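You operate a simulated robot arm through the tools that you are given. There is no shell and no other tool. Be economical: measure what you need, move in short steps, check, and stop when the job is done.

You run a simulated two-armed robot. Do the job below in one go: nothing can be reset, and whatever is moved stays where it is left.

Task
Screw the cap back on the sealant bottle. Put three of the brown cartons from the top of the black table on top of the drip pan there. Put the black gasket from the top of the black table on the top of the steel bench. Set the film switch to ON. Put the bottle that says "WAX" from the top of the pink table on the red sheet there and the bottle labelled "DYE" on the yellow card there. Any order will do. Set down upright: brown carton, bottle.

Only the result counts: the job must be done as asked and must still hold three seconds after the hand-in. Knocking over, shifting, dropping, spilling or breaking anything else fails it. Lids that push on must go on centred and level and be pressed home; caps that screw on are set level and turned clockwise until they are tight. Flat cloth is picked up by pressing the open fingertips on it (5 to 10 N) and closing them slowly along it; thin cloth reads only 2 to 8 mm in the jaws.

Robot
Two 7-joint arms with two-finger parallel grippers on one trunk, on a base that drives. Base frame: it is fixed to the floor where the robot stands at the start and does not move with it; the origin is under the middle of the robot, x ahead of it, y to its left, z up; the surface under the hand at the start is at about z = 0.85. Readings come in m, degrees, newtons and seconds.
The left shoulder is at the start at [0.07, 0.163, 1.17], the right one opposite. With the tool pointing down near the work surface each hand reaches from about 0.4 to 0.88 m from the robot's upright axis, wherever it stands, measured 20 degrees to its own side. Places, roughly: black gasket [1.75, -3.25, 0.75]; brown carton [1.25, -2.75, 1]; drip pan (20x24x5 cm) [1.2, -3.5, 0.9]; dye bottle, oil bottle, wax bottle [10.25, -8, 1]; film switch [1.4, -7.1, 1]; red sheet (10x10x1 cm) [10.5, -8.2, 0.9]; sealant bottle [0.5, 0, 1]; top of the steel bench [1.4, -0.1, 0.8]; yellow card [10, -8.25, 0.75]. Payload 3.43 kg a hand.
Tool frame (each hand has its own): the origin (TCP) lies between the finger pads and is the grasp point; the fingertips stand 0.034 m ahead of it; z points along the fingers, y is the line along which they close. Largest opening 0.128 m; finger width 0.024, thickness 0.012; the body of the gripper, 0.048 by 0.13 m, starts 0.096 m behind the TCP.
Orientation is that of the tool frame in the base frame, as a unit quaternion [x, y, z, w]. With the fingers straight down and closing along the base's y, the tool's x points along the base's -x, its y along +y and its z along -z.

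Tools
- The arms move only by the tool send_rows. It takes "left_deltas", "right_deltas" or both (then of equal length, played together; a hand with none holds still); each is a list of rows, each a list of 7 numbers: the gripper command, from -1 (shut) to 1 (fully open), values between in proportion, then the shift along the tool's x, y, z in units of 30 mm (1.0 is 30 mm), then the turn, a rotation vector about the tool's x, y, z in units of 5 degrees (1.0 is 5 degrees). In form: [[fingers, x, y, z, ax, ay, az], ...]. A call has 1 to 10 rows; each row shifts and turns the commanded pose from where the row before left it, along the tool's axes as they then stand. A call with a number of a shift or a turn outside -1 to 1 is refused whole. Each row takes 0.2 s and may step no farther than 0.05 m and 8.6 degrees from the row before; otherwise, or with a gripper value out of range, the whole call is refused. A pose out of reach is approached as far as the arm can. The call stops where the force on the tool passes 40 N (or 10 N more than at its start, if that is more) or the arm is blocked; 0.2 s more then pass. Each finger travels about 0.153 m/s and halts on what it meets, pressing with about 21 N; the grip force reading is that of the motor and also rises with nothing between the fingers. The clock runs only during rows and for 0.2 s after the last one: add rows that do not move to give the fingers time. It gives the time, the measured TCP pose, the force on the tool (base axes), the opening and the grip force at its end, in the units of the frame above (readings bear some noise), with the torque about the TCP (base axes, N m) and any sound that the robot's microphone picked up.
- Cameras (640 x 400 px; columns grow to the right, rows downward): "scene" is now at [0.1349, 0.0199, 1.3962]; the picture's right is [0.24, -0.97, 0.00], its down [-0.58, -0.14, -0.80] and it looks along [0.78, 0.19, -0.60] (base axes); focal length 270 px, centre (320, 200). "left" rides on the left gripper at [0.076, 0.011, -0.16] in its tool frame; the picture's right is [-0.15, 0.99, 0.00], its down [-0.88, -0.13, -0.46] and it looks along [-0.45, -0.07, 0.89] (tool axes); focal length 234 px, centre (320, 200). "right" rides on the right gripper at [0.076, -0.011, -0.16] in its tool frame; the picture's right is [0.15, 0.99, 0.00], its down [-0.88, 0.13, -0.46] and it looks along [-0.45, 0.07, 0.89] (tool axes); focal length 234 px, centre (320, 200). There is no depth. A picture from a camera that has moved, and an enlarged one, comes with that camera's place and axes in the base frame and with its lens.
- get_image(camera): a new picture of that camera. No time passes.
- move_column(by): slides the trunk up (or, below 0, down) by that many m; the arms and the scene camera ride with it, the base frame stays. It gives what a move gives, with no picture.
- base_move(legs): drives the robot by 1 to 6 legs, each [ahead, left, turn to the left] in m, m and degrees, along the robot's own axes; the way and the turn of a leg run together, so that a leg with both is an arc; at most 1.5 m and 180 degrees a leg. The arms and the cameras ride along, it lands a little off, and it stops where it bumps. It gives what a move gives.
- aim_head(pan, tilt): turns the head with the scene camera to pan (to the left, within 86 degrees either way) and tilt (down, from -29 to 69), counted from straight ahead of the robot. It gives what a move gives.
- zoom(camera, box): a new picture of the part [left, top, right, bottom] of that camera's present view, enlarged. No time passes.
- job_done(): hands the job in; it is judged then, once.

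Go step by step. Nothing tells you exact positions but the pictures and the camera data: compare them with the known pose of the tool, close in by small moves and look again before you grip or let go. The budget is 207 turns and 194 pictures, counting those below and the enlarged ones. Unless the task says otherwise, let go and move clear before handing in.

The tools are called after "Call:" as a command line: name --argument value ..., lists and objects as JSON in quotes. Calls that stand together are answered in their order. send_rows: Moves the arms, as the interface text tells. Its arguments: {"type":"object","properties":{"left_deltas":{"type":"array","items":{"type":"array","items":{"type":"number"}}},"right_deltas":{"type":"array","items":{"type":"array","items":{"type":"number"}}}},"required":[]} The other tools are called the same way: move_column (by) slides the trunk up or down; base_move (legs) drives the base; aim_head (pan, tilt) turns the head that bears the scene camera; get_image (camera) takes a picture; zoom (camera, box) takes an enlarged picture of a part of a camera's view; job_done () hands the job in.

At the start:

```text
clock: 0.0
left_tcp_pos: [0.5494, 0.3939, 1.2211]
left_orientation: [0.0, 1.0, 0.002, 0.001]
left_force: [-0.4, 0.1, 0.5]
left_wrist_torque: [-0.02, 0.01, 0.03]
left_grip_width: 0.128
left_grip_force: 0.0
right_tcp_pos: [0.5104, -0.1082, 1.1541]
right_orientation: [0.0, 1.0, 0.0, 0.0]
right_force: [0.0, -0.2, -1.0]
right_wrist_torque: [0.01, 0.0, -0.01]
right_grip_width: 0.1282
right_grip_force: 0.0
trunk travel left (down, up): [-0.65, 0.29]
robot x, y, heading: [-0.0006, 0.0005, 0.4]
head pan, tilt: [13.6, 36.8]
```

scene: 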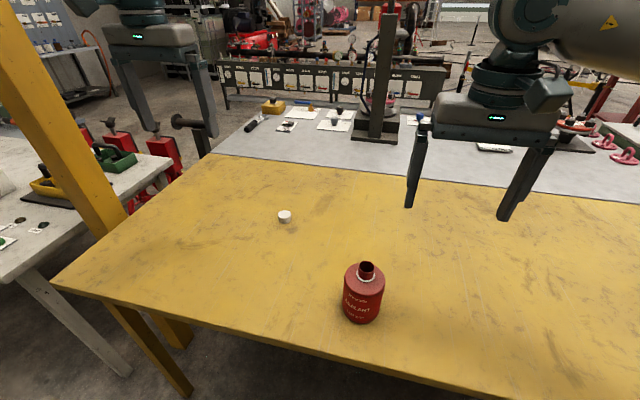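
right: 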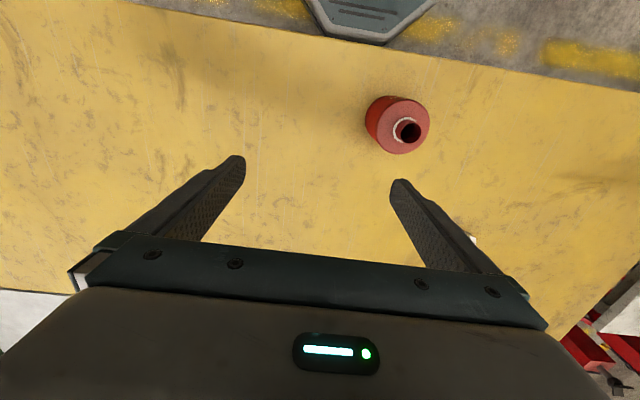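
left: 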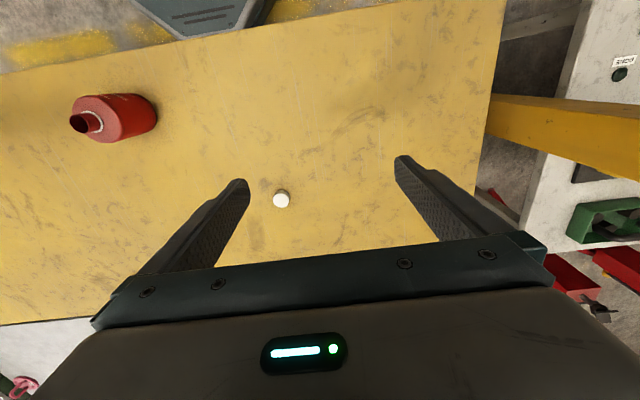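

The cap lies at about [0.724, 0.270] and the sealant bottle at about [0.505, 0.01]. I take a closer look at both first.

Call:
zoom --camera "scene" --box '[260, 190, 420, 340]'

Call:
zoom --camera "left" --box '[240, 170, 320, 230]'

```text
2.67 times, centred on (340, 265) of scene
camera zoom: at [0.1349, 0.0199, 1.3962], right [0.24, -0.97, 0.0], down [-0.58, -0.14, -0.8], along [0.78, 0.19, -0.6], focal length 719 px, centre (267, 27)
```

zoom: 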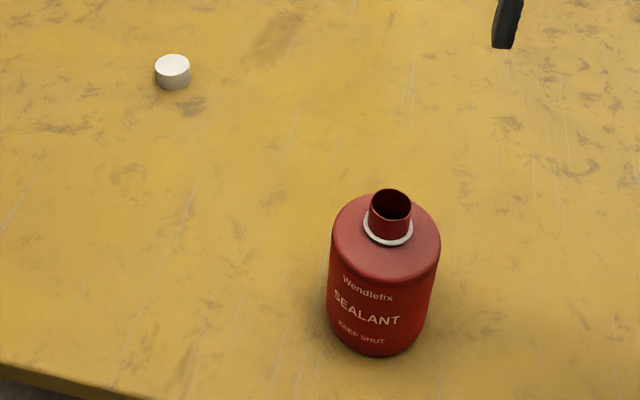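

```text
6.67 times, centred on (280, 200) of left
camera zoom: at [0.474, 0.4049, 1.38], right [0.15, 0.99, 0.0], down [0.88, -0.13, 0.46], along [0.45, -0.07, -0.89], focal length 1561 px, centre (587, 200)
```

zoom: 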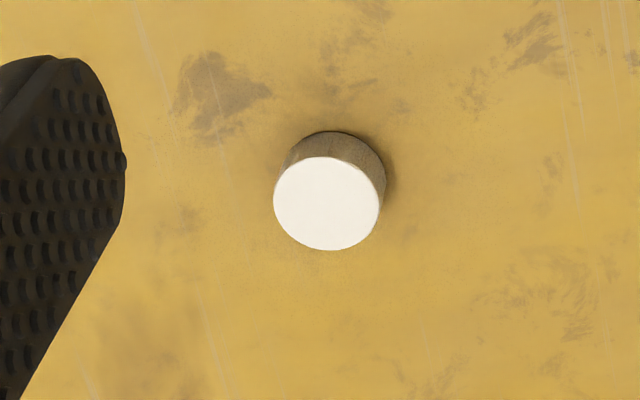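

I see the cap (about 39 mm wide, 22 mm tall) and the bottle, whose neck rim is at about [0.478, 0.009, 0.985]. The left hand goes above the cap, and the right hand moves aside to get ready to hold the bottle.

Call:
send_rows --left_deltas '[[1, -0.563, -0.413, 0.88, 0, 0, 0], [1, -0.563, -0.413, 0.88, 0, 0, 0], [1, -0.563, -0.413, 0.88, 0, 0, 0], [1, -0.563, -0.413, 0.88, 0, 0, 0], [1, -0.563, -0.413, 0.88, 0, 0, 0], [1, -0.563, -0.413, 0.88, 0, 0, 0], [1, -0.563, -0.413, 0.88, 0, 0, 0], [1, -0.563, -0.413, 0.88, 0, 0, 0], [1, -0.563, -0.413, 0.88, 0, 0, 0], [1, -0.563, -0.413, 0.88, 0, 0, 0]]' --right_deltas '[[1, 0.107, -0.64, 0.18, 0, 0, 0], [1, 0.107, -0.64, 0.18, 0, 0, 0], [1, 0.107, -0.64, 0.18, 0, 0, 0], [1, 0.107, -0.64, 0.18, 0, 0, 0], [1, 0.107, -0.64, 0.18, 0, 0, 0], [1, 0.107, -0.64, 0.18, 0, 0, 0], [1, 0.107, -0.64, 0.18, 0, 0, 0], [1, 0.107, -0.64, 0.18, 0, 0, 0], [1, 0.107, -0.64, 0.18, 0, 0, 0], [1, 0.107, -0.64, 0.18, 0, 0, 0]]'

Call:
get_image --camera "left"

Call:
get_image --camera "scene"

```text
clock: 2.2
left_tcp_pos: [0.6953, 0.2833, 0.9666]
left_orientation: [0.0, 1.0, 0.0, 0.003]
left_force: [-0.3, 0.2, 0.5]
left_wrist_torque: [-0.01, -0.03, -0.02]
left_grip_width: 0.1279
left_grip_force: 0.1
left hand out of reach, approached as far as the arm can: row 10
right_tcp_pos: [0.4774, -0.3018, 1.1002]
right_orientation: [-0.001, 1.0, 0.0, 0.0]
right_force: [0.3, -0.6, 0.7]
right_wrist_torque: [0.02, -0.02, -0.02]
right_grip_width: 0.128
right_grip_force: 0.2
trunk travel left (down, up): [-0.65, 0.29]
robot x, y, heading: [-0.0007, -0.0025, -0.4]
head pan, tilt: [13.6, 36.8]
```

```text
188 pictures are left
camera left: at [0.6196, 0.2945, 1.1261], right [0.15, 0.99, 0.0], down [0.88, -0.13, 0.46], along [0.46, -0.07, -0.89], focal length 234 px, centre (320, 200)
```

left: 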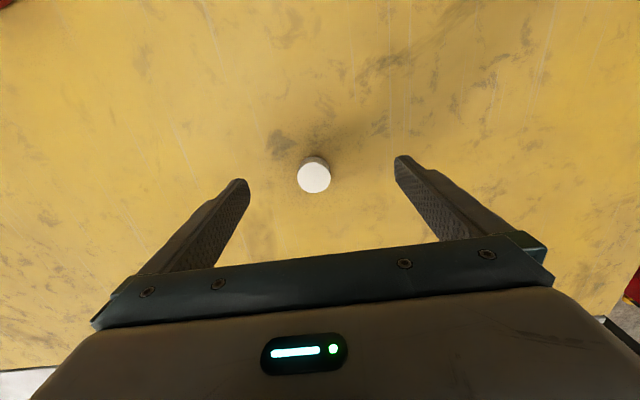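

```text
187 pictures are left
camera scene: at [0.1337, 0.0192, 1.3964], right [0.24, -0.97, 0.0], down [-0.58, -0.14, -0.8], along [0.78, 0.19, -0.6], focal length 270 px, centre (320, 200)
```

scene: 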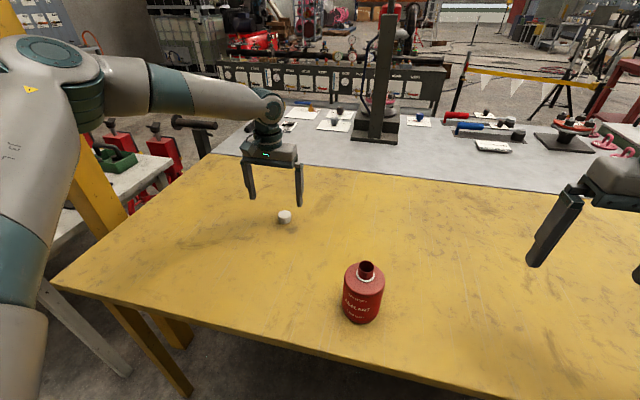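

The cap is at about [0.720, 0.272], nearly between the left fingers. I nudge the hand to it and lower a little to see whether the arm reaches.

Call:
send_rows --left_deltas '[[1, -0.2, -0.1, 0.2, 0, 0, 0], [1, 0, 0, 0.4, 0, 0, 0], [1, 0, 0, 0.4, 0, 0, 0], [1, 0, 0, 0, 0, 0, 0]]'

```text
clock: 3.2
left_tcp_pos: [0.6903, 0.2893, 0.941]
left_orientation: [0.0, 1.0, -0.001, 0.002]
left_force: [-0.1, -0.1, -0.4]
left_wrist_torque: [0.02, 0.01, 0.0]
left_grip_width: 0.1279
left_grip_force: 0.1
left hand out of reach, approached as far as the arm can: row 1, 2, 3
right_tcp_pos: [0.478, -0.3008, 1.1009]
right_orientation: [0.0, 1.0, 0.0, 0.0]
right_force: [-0.3, -0.9, -0.1]
right_wrist_torque: [-0.03, 0.0, -0.03]
right_grip_width: 0.1281
right_grip_force: 0.1
trunk travel left (down, up): [-0.65, 0.29]
robot x, y, heading: [-0.0001, 0.0025, -0.0]
head pan, tilt: [13.6, 36.8]
```

The left arm falls a few centimetres short of the cap. I drive the base a little ahead to bring it closer.

Call:
base_move --legs '[[0.06, 0, 0]]'

Call:
get_image --camera "left"

```text
clock: 4.2
left_tcp_pos: [0.7505, 0.2886, 0.9415]
left_orientation: [0.0, 1.0, 0.0, 0.002]
left_force: [0.2, -0.4, -0.3]
left_wrist_torque: [0.03, 0.03, -0.04]
left_grip_width: 0.1279
left_grip_force: 0.0
right_tcp_pos: [0.5373, -0.3004, 1.1002]
right_orientation: [0.0, 1.0, 0.0, 0.0]
right_force: [-0.1, -0.2, -0.2]
right_wrist_torque: [0.05, 0.02, -0.01]
right_grip_width: 0.1282
right_grip_force: 0.1
trunk travel left (down, up): [-0.65, 0.29]
robot x, y, heading: [0.0561, -0.0036, -0.1]
head pan, tilt: [13.6, 36.8]
```

```text
186 pictures are left
camera left: at [0.6738, 0.3004, 1.1008], right [0.15, 0.99, 0.0], down [0.88, -0.13, 0.46], along [0.46, -0.07, -0.89], focal length 234 px, centre (320, 200)
```

left: 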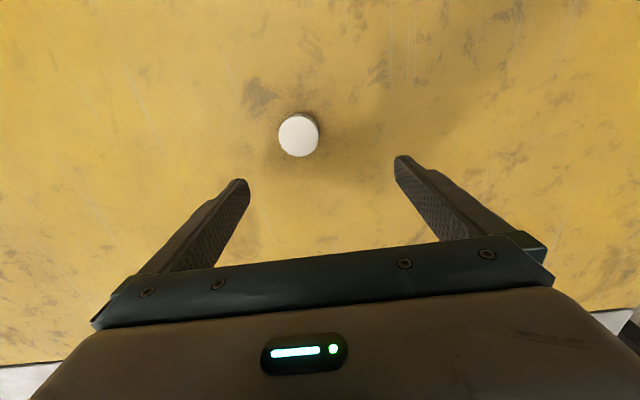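

The cap shows at [0.721, 0.2715]. I centre the left hand over it and lower to just above grip height.

Call:
send_rows --left_deltas '[[1, 0.5, -0.28, 0.4, 0, 0, 0], [1, 0.48, -0.28, 0.4, 0, 0, 0], [1, 0, 0, 0.4, 0, 0, 0], [1, 0, 0, 0, 0, 0, 0]]'

Call:
get_image --camera "left"

```text
clock: 5.2
left_tcp_pos: [0.7184, 0.2727, 0.9052]
left_orientation: [0.001, 1.0, -0.001, 0.003]
left_force: [0.0, 0.5, -0.2]
left_wrist_torque: [-0.01, -0.01, 0.0]
left_grip_width: 0.1281
left_grip_force: 0.0
right_tcp_pos: [0.5378, -0.3008, 1.1007]
right_orientation: [0.0, 1.0, 0.0, 0.0]
right_force: [-0.2, -0.4, 0.3]
right_wrist_torque: [-0.01, 0.01, -0.03]
right_grip_width: 0.1281
right_grip_force: 0.0
trunk travel left (down, up): [-0.65, 0.29]
robot x, y, heading: [0.0616, 0.0001, 0.1]
head pan, tilt: [13.6, 36.8]
```

```text
185 pictures are left
camera left: at [0.6428, 0.2837, 1.0644], right [0.15, 0.99, 0.0], down [0.88, -0.13, 0.46], along [0.46, -0.07, -0.89], focal length 234 px, centre (320, 200)
```

left: 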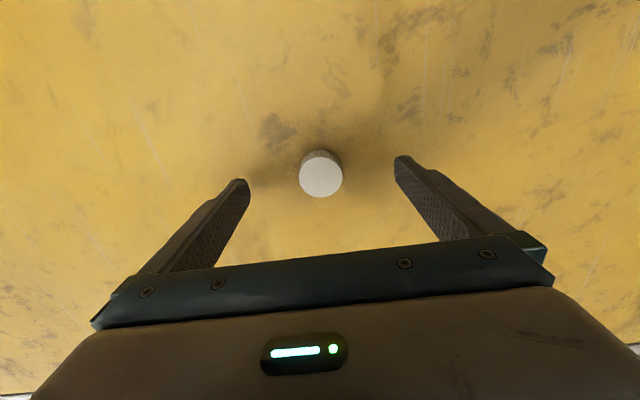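

The cap is centred under the left hand. I lower 10 mm and close on it.

Call:
send_rows --left_deltas '[[1, -0.03, 0, 0.36, 0, 0, 0], [0, 0, 0, 0, 0, 0, 0], [-0.3, 0, 0, 0, 0, 0, 0], [-0.6, 0, 0, 0, 0, 0, 0], [-0.8, 0, 0, 0, 0, 0, 0], [-0.8, 0, 0, 0, 0, 0, 0], [-0.8, 0, 0, 0, 0, 0, 0]]'

Call:
zoom --camera "left" --box '[220, 120, 420, 245]'

```text
clock: 6.8
left_tcp_pos: [0.7165, 0.2759, 0.8956]
left_orientation: [0.0, 1.0, 0.0, 0.002]
left_force: [-0.1, -0.5, 0.1]
left_wrist_torque: [-0.01, -0.02, -0.02]
left_grip_width: 0.0326
left_grip_force: 20.9
left hand out of reach, approached as far as the arm can: row 1
right_tcp_pos: [0.5383, -0.3001, 1.101]
right_orientation: [0.001, 1.0, 0.0, 0.002]
right_force: [-0.1, -0.9, -0.2]
right_wrist_torque: [0.01, -0.02, -0.02]
right_grip_width: 0.1278
right_grip_force: 0.1
trunk travel left (down, up): [-0.65, 0.29]
robot x, y, heading: [0.0592, 0.0037, -0.2]
head pan, tilt: [13.6, 36.8]
```

```text
3.20 times, centred on (320, 182) of left
camera zoom: at [0.6406, 0.2877, 1.0557], right [0.15, 0.99, 0.0], down [0.88, -0.13, 0.46], along [0.46, -0.07, -0.89], focal length 749 px, centre (320, 256)
```

zoom: 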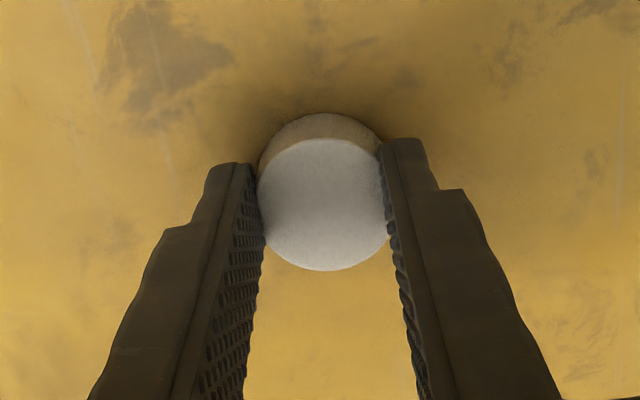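

The cap is held, but about 4 mm off the finger centre because the arm is at its reach limit. I open, move the base a bit ahead and regrip centred.

Call:
send_rows --left_deltas '[[0, 0, 0, 0, 0, 0, 0], [1, 0, 0, 0, 0, 0, 0], [1, 0, 0, -0.9, 0, 0, 0], [1, 0, 0, -0.3, 0, 0, 0]]'

Call:
base_move --legs '[[0.05, 0, 0]]'

Call:
zoom --camera "left" --box '[220, 70, 420, 195]'

```text
clock: 7.8
left_tcp_pos: [0.7179, 0.2772, 0.9347]
left_orientation: [0.0, 1.0, 0.001, 0.002]
left_force: [-0.7, -0.5, 0.6]
left_wrist_torque: [-0.01, 0.01, -0.01]
left_grip_width: 0.1279
left_grip_force: 0.1
right_tcp_pos: [0.5375, -0.3013, 1.0996]
right_orientation: [0.001, 1.0, -0.001, 0.0]
right_force: [1.3, -0.1, -0.2]
right_wrist_torque: [0.01, 0.01, -0.03]
right_grip_width: 0.1279
right_grip_force: 0.1
trunk travel left (down, up): [-0.65, 0.29]
robot x, y, heading: [0.06, 0.0043, -0.1]
head pan, tilt: [13.6, 36.8]
```

```text
clock: 8.7
left_tcp_pos: [0.7651, 0.2775, 0.9343]
left_orientation: [0.0, 1.0, 0.0, 0.003]
left_force: [0.7, 0.2, -0.5]
left_wrist_torque: [0.01, 0.0, 0.03]
left_grip_width: 0.1281
left_grip_force: 0.1
right_tcp_pos: [0.5856, -0.3008, 1.1007]
right_orientation: [0.001, 1.0, 0.0, 0.001]
right_force: [0.1, 0.3, -0.8]
right_wrist_torque: [-0.01, 0.03, -0.01]
right_grip_width: 0.128
right_grip_force: 0.2
trunk travel left (down, up): [-0.65, 0.29]
robot x, y, heading: [0.1123, -0.0037, -0.1]
head pan, tilt: [13.6, 36.8]
```

```text
3.20 times, centred on (320, 132) of left
camera zoom: at [0.6897, 0.2876, 1.0939], right [0.15, 0.99, 0.0], down [0.88, -0.13, 0.46], along [0.46, -0.07, -0.89], focal length 749 px, centre (320, 416)
```

zoom: 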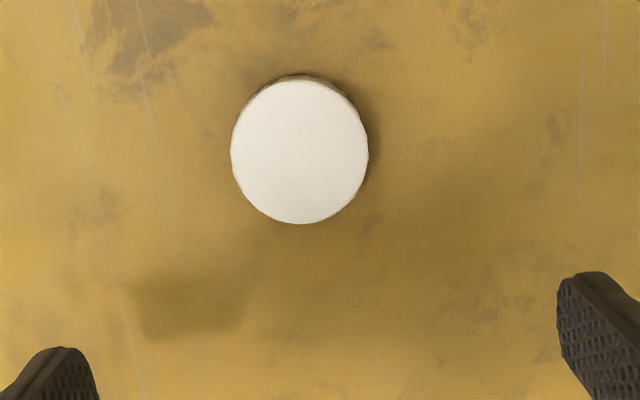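

The cap is at [0.720, 0.277]. I centre over it again and grip it.

Call:
send_rows --left_deltas '[[1, 0.75, 0, 0.3, 0, 0, 0], [1, 0.75, 0, 0.3, 0, 0, 0], [1, 0, 0, 0.5, 0, 0, 0], [1, 0, 0, 0.2, 0, 0, 0], [0, 0, 0, 0, 0, 0, 0], [-0.3, 0, 0, 0, 0, 0, 0], [-0.6, 0, 0, 0, 0, 0, 0], [-0.8, 0, 0, 0, 0, 0, 0], [-0.8, 0, 0, 0, 0, 0, 0], [-0.8, 0, 0, 0, 0, 0, 0]]'

Call:
zoom --camera "left" --box '[220, 120, 420, 245]'

```text
clock: 10.9
left_tcp_pos: [0.7212, 0.2777, 0.8937]
left_orientation: [0.0, 1.0, 0.0, 0.003]
left_force: [-0.7, -0.6, -0.7]
left_wrist_torque: [0.01, 0.0, -0.03]
left_grip_width: 0.0328
left_grip_force: 20.9
right_tcp_pos: [0.5874, -0.3011, 1.1008]
right_orientation: [0.001, 1.0, -0.001, 0.0]
right_force: [0.5, -0.3, 0.3]
right_wrist_torque: [-0.01, 0.01, -0.03]
right_grip_width: 0.128
right_grip_force: 0.1
trunk travel left (down, up): [-0.65, 0.29]
robot x, y, heading: [0.1104, -0.0005, -0.2]
head pan, tilt: [13.6, 36.8]
```

```text
3.20 times, centred on (320, 182) of left
camera zoom: at [0.6462, 0.2881, 1.0538], right [0.15, 0.99, 0.0], down [0.88, -0.13, 0.46], along [0.46, -0.07, -0.89], focal length 749 px, centre (320, 256)
```

zoom: 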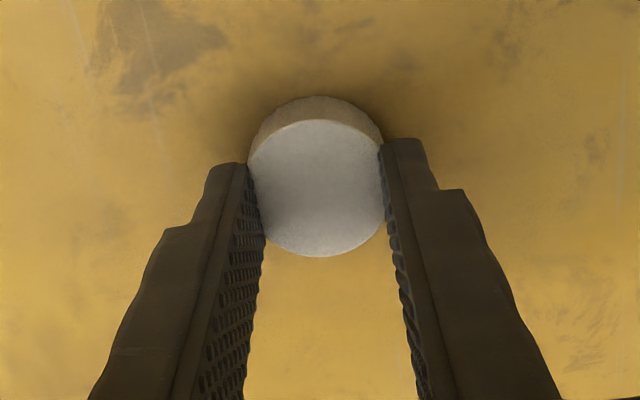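

The cap is now gripped centred. I lift it and start turning the right hand sideways, in the air, to hold the bottle from its right side.

Call:
send_rows --left_deltas '[[-0.8, 0, 0, -0.3, 0, 0, 0], [-0.8, 0, 0, -0.8, 0, 0, 0], [-0.8, 0, 0, -0.8, 0, 0, 0], [-0.8, 0, 0, -0.8, 0, 0, 0], [-0.8, 0, 0, -0.8, 0, 0, 0], [-0.8, 0, 0, -0.8, 0, 0, 0], [-0.8, 0, 0, -0.8, 0, 0, 0], [-0.8, 0, 0, -0.8, 0, 0, 0], [-0.8, 0, 0, 0, 0, 0, 0], [-0.8, 0, 0, 0, 0, 0, 0]]' --right_deltas '[[1, 0, 0, 0, -0.866, 0.866, 0.866], [1, 0, 0, 0, -0.866, 0.866, 0.866], [1, 0, 0, 0, -0.866, 0.866, 0.866], [1, 0, 0, 0, -0.866, 0.866, 0.866], [1, 0, 0, 0, -0.866, 0.866, 0.866], [1, 0, 0, 0, -0.866, 0.866, 0.866], [1, 0, 0, 0, -0.866, 0.866, 0.866], [1, 0, 0, 0, -0.866, 0.866, 0.866], [1, 0, 0, 0, -0.866, 0.866, 0.866], [1, 0, 0, 0, -0.866, 0.866, 0.866]]'

Call:
base_move --legs '[[-0.1, 0, 0]]'

Call:
get_image --camera "scene"

Call:
get_image --camera "left"

```text
clock: 13.1
left_tcp_pos: [0.7205, 0.277, 1.0719]
left_orientation: [-0.001, 1.0, 0.0, 0.002]
left_force: [-0.2, 0.3, 0.2]
left_wrist_torque: [0.01, 0.03, -0.03]
left_grip_width: 0.0327
left_grip_force: 20.6
right_tcp_pos: [0.5869, -0.3012, 1.1021]
right_orientation: [0.352, 0.793, 0.353, -0.351]
right_force: [0.1, 0.0, -0.7]
right_wrist_torque: [0.02, 0.02, -0.03]
right_grip_width: 0.1277
right_grip_force: 0.1
trunk travel left (down, up): [-0.65, 0.29]
robot x, y, heading: [0.1092, 0.0026, -0.1]
head pan, tilt: [13.6, 36.8]
```

```text
clock: 14.2
left_tcp_pos: [0.6212, 0.2784, 1.0728]
left_orientation: [0.0, 1.0, -0.001, 0.003]
left_force: [0.2, -0.3, -0.3]
left_wrist_torque: [-0.02, 0.0, 0.0]
left_grip_width: 0.0328
left_grip_force: 20.8
right_tcp_pos: [0.4868, -0.3017, 1.1006]
right_orientation: [0.352, 0.793, 0.352, -0.351]
right_force: [0.1, -0.3, 0.4]
right_wrist_torque: [-0.03, 0.0, -0.01]
right_grip_width: 0.1283
right_grip_force: 0.2
trunk travel left (down, up): [-0.65, 0.29]
robot x, y, heading: [0.0085, -0.0001, -0.2]
head pan, tilt: [13.6, 36.8]
```

```text
181 pictures are left
camera scene: at [0.1439, 0.0197, 1.3961], right [0.23, -0.97, 0.0], down [-0.58, -0.14, -0.8], along [0.78, 0.19, -0.6], focal length 270 px, centre (320, 200)
```

scene: 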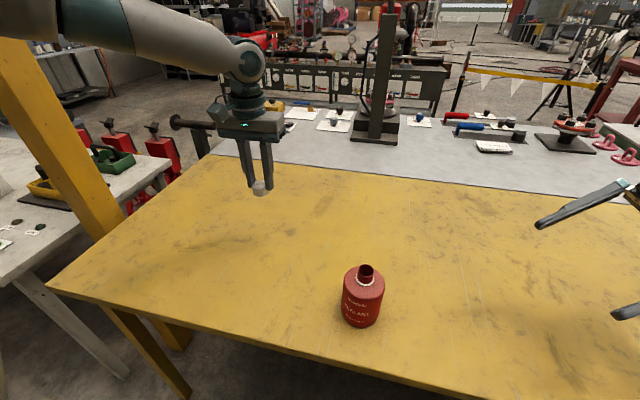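

```text
180 pictures are left
camera left: at [0.5446, 0.2885, 1.2318], right [0.15, 0.99, 0.0], down [0.88, -0.13, 0.46], along [0.46, -0.07, -0.89], focal length 234 px, centre (320, 200)
```

left: 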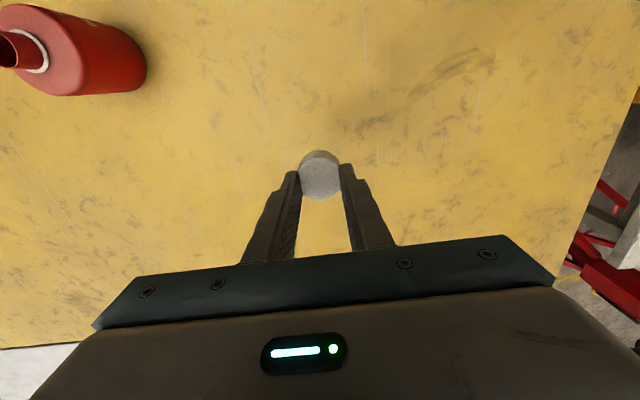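

Cap is held well. I finish turning the right hand so that its fingers point left and 30° downward.

Call:
send_rows --right_deltas '[[1, 0, 0, 0, -0.866, 0.866, 0.866], [1, 0, 0, 0, -0.866, 0.866, 0.866], [1, 0, 0, 0, -0.866, 0.866, 0.866], [1, 0, 0, 0, -0.866, 0.866, 0.866], [1, 0, 0, 0, -0.866, 0.866, 0.866], [1, 0, 0, 0, -0.866, 0.866, 0.866], [1, 0, 0, 0, 0, -1, 0], [1, 0, 0, 0, 0, -1, 0], [1, 0, 0, 0, 0, -1, 0], [1, 0, 0, 0, 0, -1, 0]]'

Call:
send_rows --right_deltas '[[1, 0, 0, 0, 0, -1, 0], [1, 0, 0, 0, 0, -1, 0], [1, 0, 0, 0.8, 0, 0, 0], [1, 0, 0, 0.8, 0, 0, 0], [1, 0, 0, 0.8, 0, 0, 0], [1, 0, 0, 0.8, 0, 0, 0], [1, 0, 0, 0.8, 0, 0, 0], [1, 0, 0, 0, 0, 0, 0]]'

Call:
get_image --camera "right"

Call:
get_image --camera "scene"

```text
clock: 16.4
left_tcp_pos: [0.6207, 0.278, 1.0719]
left_orientation: [0.0, 1.0, 0.001, 0.002]
left_force: [-0.1, 0.5, -0.2]
left_wrist_torque: [-0.02, -0.02, -0.03]
left_grip_width: 0.0326
left_grip_force: 21.2
right_tcp_pos: [0.4874, -0.3011, 1.0994]
right_orientation: [0.58, 0.579, 0.405, -0.405]
right_force: [-0.1, -0.1, 0.2]
right_wrist_torque: [-0.01, -0.01, 0.02]
right_grip_width: 0.1277
right_grip_force: 0.0
trunk travel left (down, up): [-0.65, 0.29]
robot x, y, heading: [0.0091, 0.0006, 0.1]
head pan, tilt: [13.6, 36.8]
```

```text
clock: 18.2
left_tcp_pos: [0.6202, 0.278, 1.0722]
left_orientation: [0.0, 1.0, 0.0, 0.003]
left_force: [-0.4, -0.8, 0.1]
left_wrist_torque: [0.03, 0.0, 0.04]
left_grip_width: 0.0325
left_grip_force: 20.8
right_tcp_pos: [0.4882, -0.1964, 1.0392]
right_orientation: [0.612, 0.613, 0.353, -0.353]
right_force: [0.7, 0.3, -0.6]
right_wrist_torque: [0.05, 0.0, -0.01]
right_grip_width: 0.1278
right_grip_force: 0.1
trunk travel left (down, up): [-0.65, 0.29]
robot x, y, heading: [0.0056, -0.0018, -0.1]
head pan, tilt: [13.6, 36.8]
```

```text
179 pictures are left
camera right: at [0.4769, -0.2981, 1.1854], right [0.99, 0.07, 0.13], down [0.13, -0.83, -0.54], along [0.07, 0.55, -0.84], focal length 234 px, centre (320, 200)
```

right: 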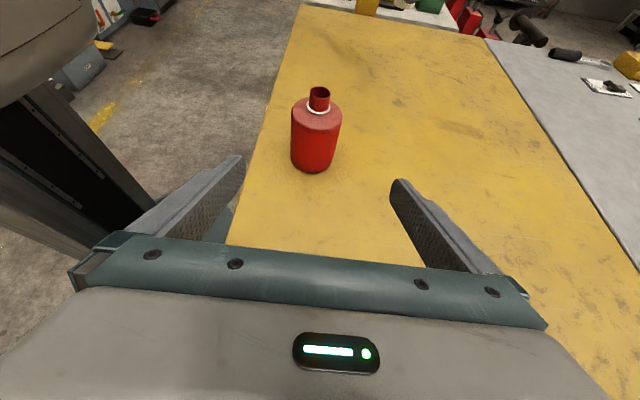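

```text
178 pictures are left
camera scene: at [0.1438, 0.0194, 1.3962], right [0.23, -0.97, 0.0], down [-0.58, -0.14, -0.8], along [0.78, 0.19, -0.6], focal length 270 px, centre (320, 200)
```

scene: 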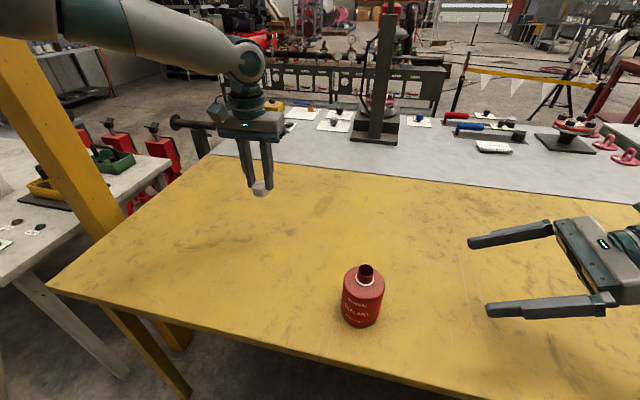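

The bottle stands at about [0.480, 0.015], rim near z 0.985. I bring the right hand in around its body.

Call:
send_rows --right_deltas '[[1, -0.052, -0.03, 0.9, 0, 0, 0], [1, -0.052, -0.03, 0.9, 0, 0, 0], [1, -0.052, -0.03, 0.9, 0, 0, 0], [1, -0.052, -0.03, 0.9, 0, 0, 0], [1, -0.052, -0.03, 0.9, 0, 0, 0], [1, -0.052, -0.03, 0.9, 0, 0, 0], [1, 0, 0, 0, 0, 0, 0]]'

Call:
get_image --camera "right"

Call:
get_image --camera "scene"

```text
clock: 19.9
left_tcp_pos: [0.6214, 0.2765, 1.0719]
left_orientation: [0.0, 1.0, 0.0, 0.003]
left_force: [-0.7, -0.1, -0.5]
left_wrist_torque: [0.04, 0.04, 0.01]
left_grip_width: 0.0326
left_grip_force: 20.8
right_tcp_pos: [0.4818, -0.0608, 0.9507]
right_orientation: [0.612, 0.612, 0.354, -0.354]
right_force: [0.3, 0.3, -0.3]
right_wrist_torque: [0.02, 0.03, 0.01]
right_grip_width: 0.1281
right_grip_force: 0.1
trunk travel left (down, up): [-0.65, 0.29]
robot x, y, heading: [0.0086, 0.0037, 0.0]
head pan, tilt: [13.6, 36.8]
```

```text
177 pictures are left
camera right: at [0.4713, -0.1617, 1.096], right [0.99, 0.07, 0.13], down [0.13, -0.83, -0.54], along [0.07, 0.55, -0.84], focal length 234 px, centre (320, 200)
```

right: 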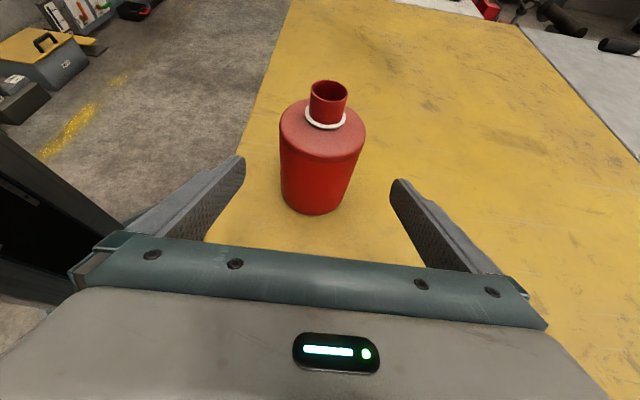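

```text
176 pictures are left
camera scene: at [0.1438, 0.0193, 1.3962], right [0.23, -0.97, 0.0], down [-0.58, -0.14, -0.8], along [0.78, 0.19, -0.6], focal length 270 px, centre (320, 200)
```

scene: 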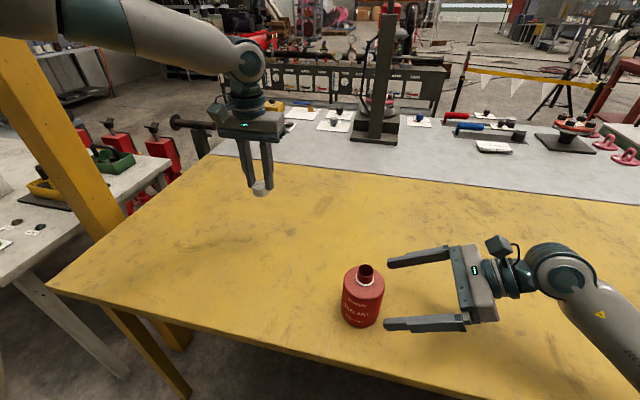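

The hand is well aligned with the bottle. I move in the last 8.6 cm and close gently.

Call:
send_rows --right_deltas '[[1, -0.03, 0, 0.72, 0, 0, 0], [1, -0.03, 0, 0.72, 0, 0, 0], [1, -0.03, 0, 0.72, 0, 0, 0], [1, -0.03, 0, 0.7, 0, 0, 0], [0.6, 0, 0, 0, 0, 0, 0], [0.4, 0, 0, 0, 0, 0, 0], [0.3, 0, 0, 0, 0, 0, 0], [0.2, 0, 0, 0, 0, 0, 0], [0.1, 0, 0, 0, 0, 0, 0], [0.0, 0, 0, 0, 0, 0, 0]]'

Call:
get_image --camera "right"

Call:
zoom --camera "scene" --box '[280, 220, 480, 345]'

```text
clock: 22.1
left_tcp_pos: [0.6203, 0.2783, 1.072]
left_orientation: [0.0, 1.0, 0.0, 0.003]
left_force: [-0.2, -0.1, 0.2]
left_wrist_torque: [0.0, 0.0, 0.04]
left_grip_width: 0.0324
left_grip_force: 20.8
right_tcp_pos: [0.4818, 0.0123, 0.9047]
right_orientation: [0.612, 0.613, 0.353, -0.354]
right_force: [-0.6, 0.9, 0.4]
right_wrist_torque: [0.04, 0.08, -0.03]
right_grip_width: 0.0775
right_grip_force: 21.0
trunk travel left (down, up): [-0.65, 0.29]
robot x, y, heading: [0.0104, 0.0018, -0.2]
head pan, tilt: [13.6, 36.8]
```

```text
175 pictures are left
camera right: at [0.4714, -0.0883, 1.0501], right [0.99, 0.07, 0.13], down [0.13, -0.83, -0.53], along [0.07, 0.55, -0.84], focal length 234 px, centre (320, 200)
```

right: 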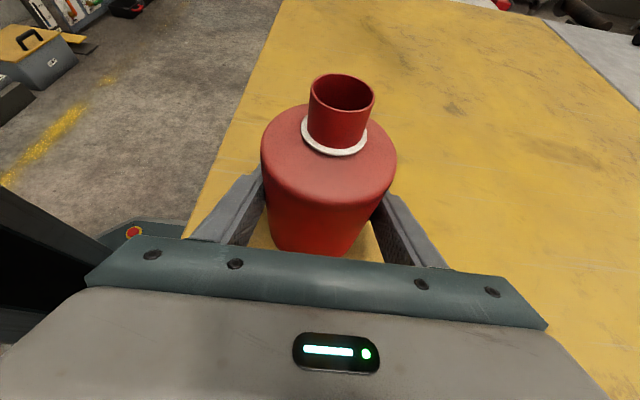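

```text
3.20 times, centred on (380, 282) of scene
camera zoom: at [0.1441, 0.02, 1.3962], right [0.23, -0.97, 0.0], down [-0.58, -0.14, -0.8], along [0.78, 0.19, -0.6], focal length 862 px, centre (128, -64)
```

zoom: 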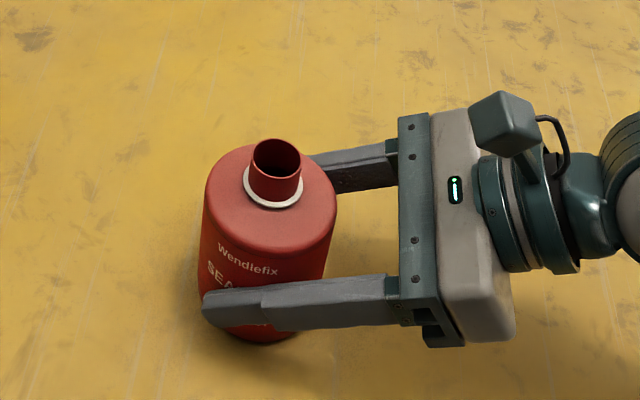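

The right hand holds the bottle; its rim centre works out at [0.4835, 0.0137, 0.987]. I bring the cap over it, staying above.

Call:
send_rows --left_deltas '[[-0.8, 0.507, -0.98, 0, 0, 0, 0], [-0.8, 0.507, -0.98, 0, 0, 0, 0], [-0.8, 0.507, -0.98, 0, 0, 0, 0], [-0.8, 0.507, -0.98, 0, 0, 0, 0], [-0.8, 0.507, -0.98, 0, 0, 0, 0], [-0.8, 0.507, -0.98, 0, 0, 0, 0], [-0.8, 0.507, -0.98, 0, 0, 0, 0], [-0.8, 0.507, -0.98, 0, 0, 0, 0], [-0.8, 0.507, -0.98, 0, 0, 0, 0], [-0.8, 0, 0, 0, 0, 0, 0]]'

Call:
zoom --camera "scene" --box '[270, 180, 470, 305]'

Call:
get_image --camera "right"

Call:
get_image --camera "left"

```text
clock: 24.2
left_tcp_pos: [0.4777, 0.1126, 1.0665]
left_orientation: [0.0, 1.0, 0.0, 0.003]
left_force: [-1.0, -0.5, -0.1]
left_wrist_torque: [-0.01, 0.0, 0.0]
left_grip_width: 0.0324
left_grip_force: 21.7
left hand out of reach, approached as far as the arm can: row 6, 7, 8, 9
right_tcp_pos: [0.4825, 0.0128, 0.9047]
right_orientation: [0.613, 0.612, 0.354, -0.353]
right_force: [-1.4, -0.9, -0.1]
right_wrist_torque: [0.12, 0.19, 0.09]
right_grip_width: 0.0776
right_grip_force: 21.5
trunk travel left (down, up): [-0.65, 0.29]
robot x, y, heading: [0.0128, -0.0001, -0.2]
head pan, tilt: [13.6, 36.8]
```

```text
3.20 times, centred on (370, 242) of scene
camera zoom: at [0.1443, 0.0196, 1.3962], right [0.23, -0.97, 0.0], down [-0.58, -0.14, -0.8], along [0.78, 0.19, -0.6], focal length 862 px, centre (160, 64)
```

zoom: 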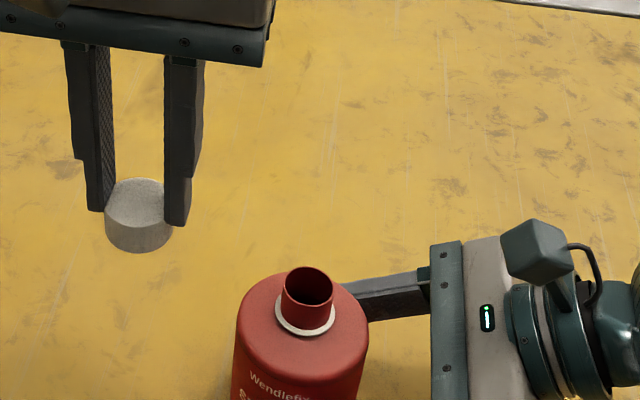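

```text
172 pictures are left
camera right: at [0.4715, -0.0886, 1.05], right [0.99, 0.07, 0.13], down [0.13, -0.83, -0.54], along [0.07, 0.55, -0.84], focal length 234 px, centre (320, 200)
```

right: 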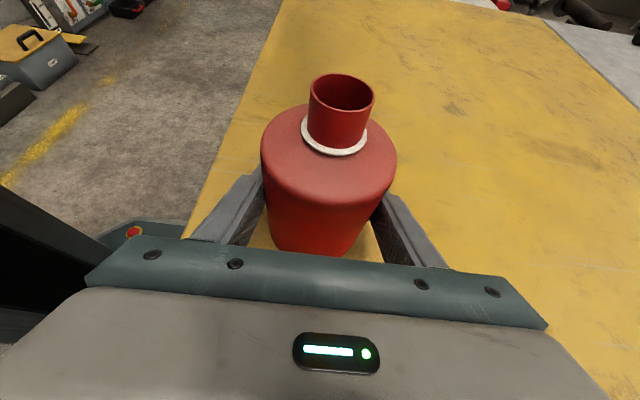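

```text
171 pictures are left
camera left: at [0.4004, 0.1238, 1.226], right [0.15, 0.99, 0.0], down [0.88, -0.13, 0.46], along [0.46, -0.07, -0.89], focal length 234 px, centre (320, 200)
```

left: 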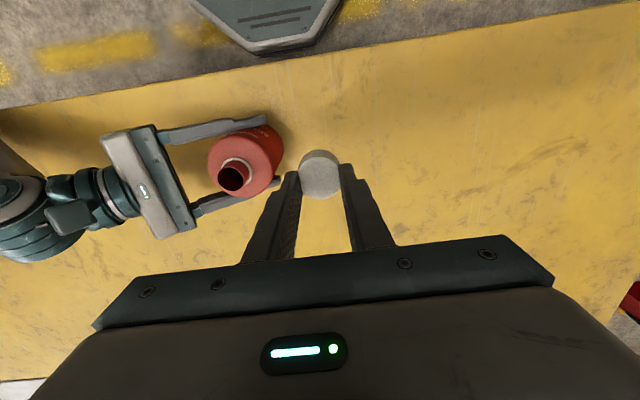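

The left hand cannot reach that far across. I lift the bottle slightly with the right hand and carry it toward the left side, while the left hand rises and moves aside.

Call:
send_rows --left_deltas '[[-0.8, 0, 0.3, -0.9, 0, 0, 0], [-0.8, 0, 0.3, -0.9, 0, 0, 0], [-0.8, -0.5, 0.9, -0.3, 0, 0, 0], [-0.8, -0.5, 0.9, 0, 0, 0, 0], [-0.8, -0.5, 0.9, 0, 0, 0, 0], [-0.8, -0.5, 0.9, 0, 0, 0, 0], [-0.8, -0.5, 0.9, 0, 0, 0, 0], [-0.8, -0.5, 0.9, 0, 0, 0, 0], [-0.8, 0, 0, 0, 0, 0, 0]]' --right_deltas '[[0, 0.29, 0, -0.17, 0, 0, 0], [0, 0.29, 0, -0.17, 0, 0, 0], [0, 0.389, 0.556, 0.673, 0, 0, 0], [0, 0.389, 0.556, 0.673, 0, 0, 0], [0, 0.389, 0.556, 0.673, 0, 0, 0], [0, 0.389, 0.556, 0.673, 0, 0, 0], [0, 0.389, 0.556, 0.673, 0, 0, 0], [0, 0.389, 0.556, 0.673, 0, 0, 0], [0, 0, 0, 0, 0, 0, 0]]'

Call:
get_image --camera "scene"

```text
clock: 26.2
left_tcp_pos: [0.565, 0.3055, 1.1295]
left_orientation: [-0.002, 1.0, -0.001, 0.003]
left_force: [-0.2, -0.8, 0.8]
left_wrist_torque: [0.04, -0.07, -0.04]
left_grip_width: 0.0325
left_grip_force: 21.2
right_tcp_pos: [0.5851, 0.1636, 0.9263]
right_orientation: [0.61, 0.615, 0.354, -0.353]
right_force: [0.0, 1.7, -2.4]
right_wrist_torque: [-0.18, -0.03, -0.02]
right_grip_width: 0.0773
right_grip_force: 20.8
trunk travel left (down, up): [-0.65, 0.29]
robot x, y, heading: [0.0122, 0.0053, 0.2]
head pan, tilt: [13.6, 36.8]
```

```text
170 pictures are left
camera scene: at [0.1441, 0.0296, 1.3957], right [0.24, -0.97, 0.0], down [-0.58, -0.15, -0.8], along [0.78, 0.19, -0.6], focal length 270 px, centre (320, 200)
```

scene: 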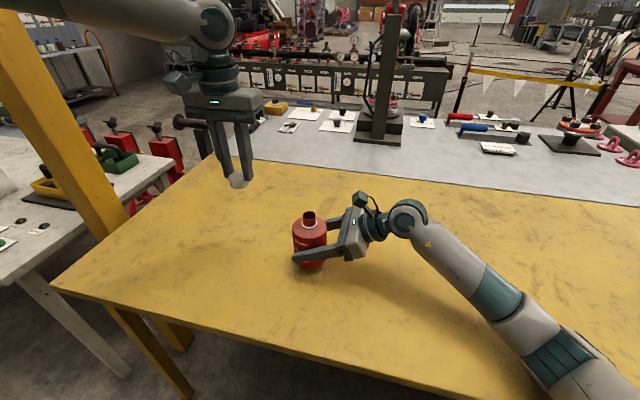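

The bottle is now near [0.586, 0.165], about 2 cm above the table. I lower it back onto the table, still held.

Call:
send_rows --right_deltas '[[0, -0.2, 0, 0.115, 0, 0, 0], [0, -0.2, 0, 0.115, 0, 0, 0], [0, -0.15, 0, 0.087, 0, 0, 0], [0, -0.07, 0, 0.04, 0, 0, 0], [0, 0, 0, 0, 0, 0, 0]]'

Call:
get_image --camera "right"

Call:
zoom --camera "scene" --box '[210, 160, 410, 285]'

Call:
get_image --camera "left"

```text
clock: 27.4
left_tcp_pos: [0.5638, 0.3024, 1.1281]
left_orientation: [-0.001, 1.0, -0.004, 0.003]
left_force: [0.3, -0.9, 0.0]
left_wrist_torque: [-0.03, 0.01, 0.03]
left_grip_width: 0.0324
left_grip_force: 20.8
right_tcp_pos: [0.5852, 0.1565, 0.9096]
right_orientation: [0.611, 0.616, 0.355, -0.348]
right_force: [0.2, -0.1, -4.0]
right_wrist_torque: [0.01, 0.01, 0.0]
right_grip_width: 0.0775
right_grip_force: 21.2
trunk travel left (down, up): [-0.65, 0.29]
robot x, y, heading: [0.0101, -0.0008, -0.0]
head pan, tilt: [13.6, 36.8]
```

```text
169 pictures are left
camera right: at [0.5728, 0.0574, 1.0558], right [0.99, 0.07, 0.14], down [0.14, -0.84, -0.53], along [0.08, 0.54, -0.84], focal length 234 px, centre (320, 200)
```

right: 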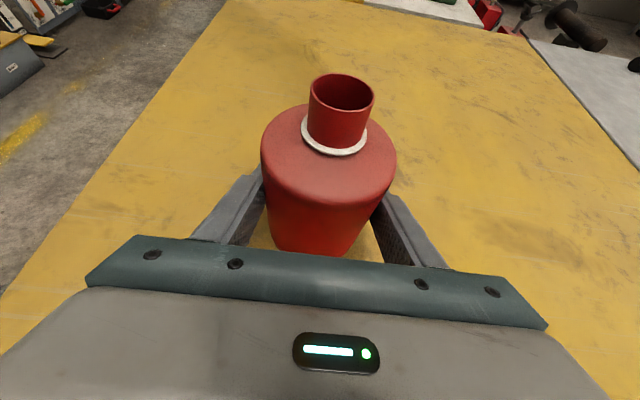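

```text
3.20 times, centred on (310, 222) of scene
camera zoom: at [0.1449, 0.029, 1.3964], right [0.24, -0.97, 0.01], down [-0.58, -0.15, -0.8], along [0.78, 0.18, -0.6], focal length 862 px, centre (352, 128)
```

zoom: 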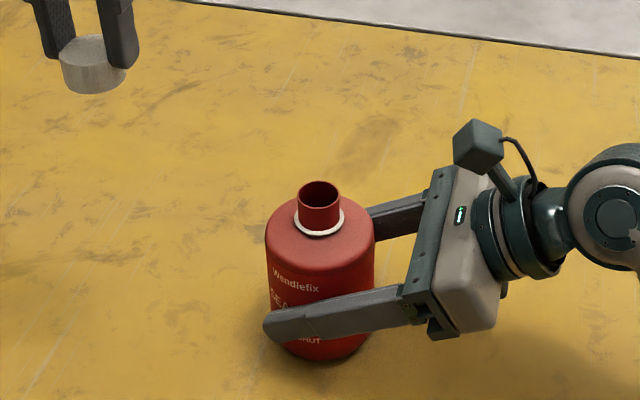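

```text
167 pictures are left
camera left: at [0.4899, 0.314, 1.2872], right [0.15, 0.99, -0.01], down [0.88, -0.13, 0.46], along [0.45, -0.07, -0.89], focal length 234 px, centre (320, 200)
```

left: 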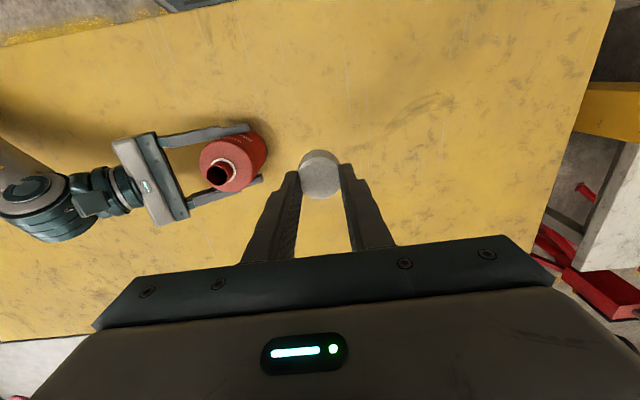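

The bottle is down, but the reading suggests a slight lean of the robot (scene camera moved about 1 cm in y). I ease the right hand up a hair to see whether that clears.

Call:
send_rows --right_deltas '[[0, 0.1, 0, -0.058, 0, 0, 0], [0, 0, 0, 0, 0, 0, 0]]'

Call:
aim_head --pan 10 --tilt 45

Call:
get_image --camera "scene"

```text
clock: 28.1
left_tcp_pos: [0.5643, 0.3014, 1.1288]
left_orientation: [0.0, 1.0, -0.004, 0.002]
left_force: [0.4, -1.7, -0.4]
left_wrist_torque: [-0.03, -0.01, 0.02]
left_grip_width: 0.0324
left_grip_force: 21.4
right_tcp_pos: [0.5824, 0.1563, 0.9085]
right_orientation: [0.613, 0.613, 0.354, -0.35]
right_force: [1.1, -0.7, -3.8]
right_wrist_torque: [0.02, 0.01, -0.05]
right_grip_width: 0.0774
right_grip_force: 21.0
trunk travel left (down, up): [-0.65, 0.29]
robot x, y, heading: [0.0082, 0.0007, -0.1]
head pan, tilt: [13.6, 36.8]
```

```text
clock: 28.8
left_tcp_pos: [0.5633, 0.3009, 1.1286]
left_orientation: [-0.001, 1.0, -0.004, 0.004]
left_force: [-0.1, -0.2, 0.1]
left_wrist_torque: [-0.01, 0.0, 0.0]
left_grip_width: 0.0324
left_grip_force: 21.3
right_tcp_pos: [0.581, 0.1564, 0.9074]
right_orientation: [0.613, 0.614, 0.354, -0.35]
right_force: [-0.5, 0.0, -5.2]
right_wrist_torque: [-0.01, -0.01, 0.02]
right_grip_width: 0.0774
right_grip_force: 21.4
trunk travel left (down, up): [-0.65, 0.29]
robot x, y, heading: [0.0099, 0.0033, -0.1]
head pan, tilt: [10.0, 45.0]
```

```text
166 pictures are left
camera scene: at [0.1375, 0.0215, 1.3843], right [0.17, -0.98, 0.01], down [-0.69, -0.13, -0.71], along [0.7, 0.12, -0.71], focal length 270 px, centre (320, 200)
```

scene: 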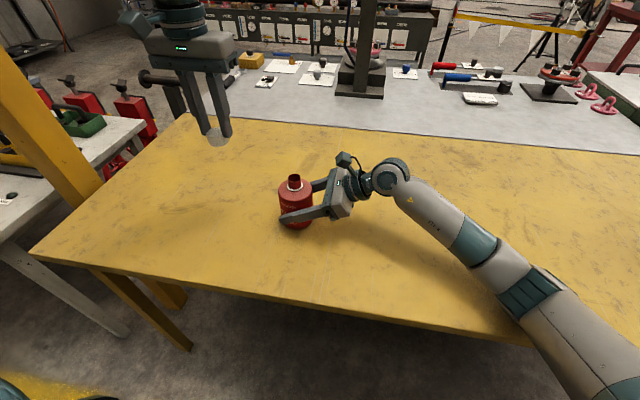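

The right elbow seems to rest on the table's front edge, which leans the robot. I raise the bottle slightly and slide the trunk up 0.12 m so that the arm can come in from higher.

Call:
send_rows --right_deltas '[[0, 0.29, 0, -0.17, 0, 0, 0], [0, 0.58, 0, -0.33, 0, 0, 0], [0, 0, 0, 0, 0, 0, 0]]'

Call:
move_column --by 0.14

Call:
get_image --camera "scene"

```text
clock: 29.6
left_tcp_pos: [0.5656, 0.2941, 1.1293]
left_orientation: [0.0, 1.0, 0.0, 0.002]
left_force: [-0.7, -0.1, 0.0]
left_wrist_torque: [0.01, 0.0, -0.03]
left_grip_width: 0.0326
left_grip_force: 21.0
right_tcp_pos: [0.5819, 0.1507, 0.9372]
right_orientation: [0.613, 0.612, 0.354, -0.353]
right_force: [-0.2, 0.3, -4.0]
right_wrist_torque: [0.01, 0.04, -0.01]
right_grip_width: 0.0774
right_grip_force: 20.9
trunk travel left (down, up): [-0.65, 0.29]
robot x, y, heading: [0.0052, -0.0022, -0.0]
head pan, tilt: [10.0, 45.0]
```

```text
clock: 31.2
left_tcp_pos: [0.5666, 0.2942, 1.2691]
left_orientation: [0.0, 1.0, 0.0, 0.002]
left_force: [0.5, -0.5, 0.0]
left_wrist_torque: [0.0, 0.02, 0.04]
left_grip_width: 0.0326
left_grip_force: 20.8
right_tcp_pos: [0.5819, 0.1502, 1.0786]
right_orientation: [0.613, 0.612, 0.354, -0.353]
right_force: [-0.2, -0.7, -4.7]
right_wrist_torque: [0.0, 0.03, 0.01]
right_grip_width: 0.0771
right_grip_force: 21.4
trunk travel left (down, up): [-0.79, 0.15]
robot x, y, heading: [0.0097, -0.0018, 0.2]
head pan, tilt: [10.0, 45.0]
```

```text
165 pictures are left
camera scene: at [0.1403, 0.0136, 1.5239], right [0.17, -0.98, 0.0], down [-0.7, -0.12, -0.71], along [0.7, 0.12, -0.71], focal length 270 px, centre (320, 200)
```

scene: 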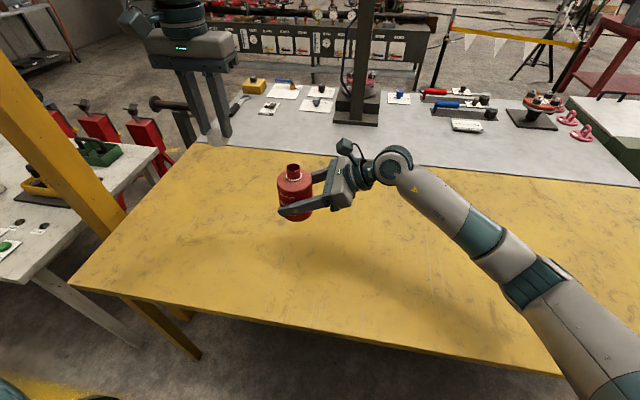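

The lean is gone. I lower the bottle back to the table from the raised trunk, and lower the left hand with it.

Call:
send_rows --left_deltas '[[-0.8, 0, 0, 0.5, 0, 0, 0], [-0.8, 0, 0, 0.5, 0, 0, 0], [-0.8, 0, 0, 0.5, 0, 0, 0], [-0.8, 0, 0, 0.5, 0, 0, 0], [-0.8, 0, 0, 0.5, 0, 0, 0], [-0.8, 0, 0, 0.5, 0, 0, 0], [-0.8, 0, 0, 0.5, 0, 0, 0], [-0.8, 0, 0, 0.5, 0, 0, 0], [-0.8, 0, 0, 0.5, 0, 0, 0], [-0.8, 0, 0, 0, 0, 0, 0]]' --right_deltas '[[0, -0.55, 0, 0.318, 0, 0, 0], [0, -0.55, 0, 0.318, 0, 0, 0], [0, -0.55, 0, 0.318, 0, 0, 0], [0, -0.55, 0, 0.318, 0, 0, 0], [0, -0.55, 0, 0.318, 0, 0, 0], [0, -0.55, 0, 0.318, 0, 0, 0], [0, -0.55, 0, 0.318, 0, 0, 0], [0, -0.55, 0, 0.318, 0, 0, 0], [0, -0.5, 0, 0.29, 0, 0, 0], [0, 0, 0, 0, 0, 0, 0]]'

Call:
get_image --camera "scene"

```text
clock: 33.4
left_tcp_pos: [0.5655, 0.2958, 1.1337]
left_orientation: [0.0, 1.0, 0.0, 0.003]
left_force: [0.8, 0.1, -0.2]
left_wrist_torque: [-0.02, 0.02, -0.02]
left_grip_width: 0.036
left_grip_force: 21.7
right_tcp_pos: [0.5825, 0.152, 0.9098]
right_orientation: [0.612, 0.612, 0.354, -0.354]
right_force: [-1.1, -0.4, -4.9]
right_wrist_torque: [-0.02, 0.0, 0.01]
right_grip_width: 0.0775
right_grip_force: 21.0
trunk travel left (down, up): [-0.79, 0.15]
robot x, y, heading: [0.0071, 0.0052, 0.3]
head pan, tilt: [10.0, 45.0]
```

```text
164 pictures are left
camera scene: at [0.1398, 0.0135, 1.5241], right [0.17, -0.98, 0.0], down [-0.7, -0.12, -0.71], along [0.7, 0.12, -0.71], focal length 270 px, centre (320, 200)
```

scene: 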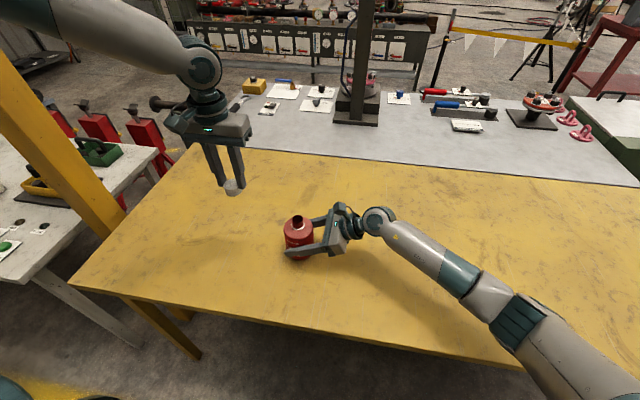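

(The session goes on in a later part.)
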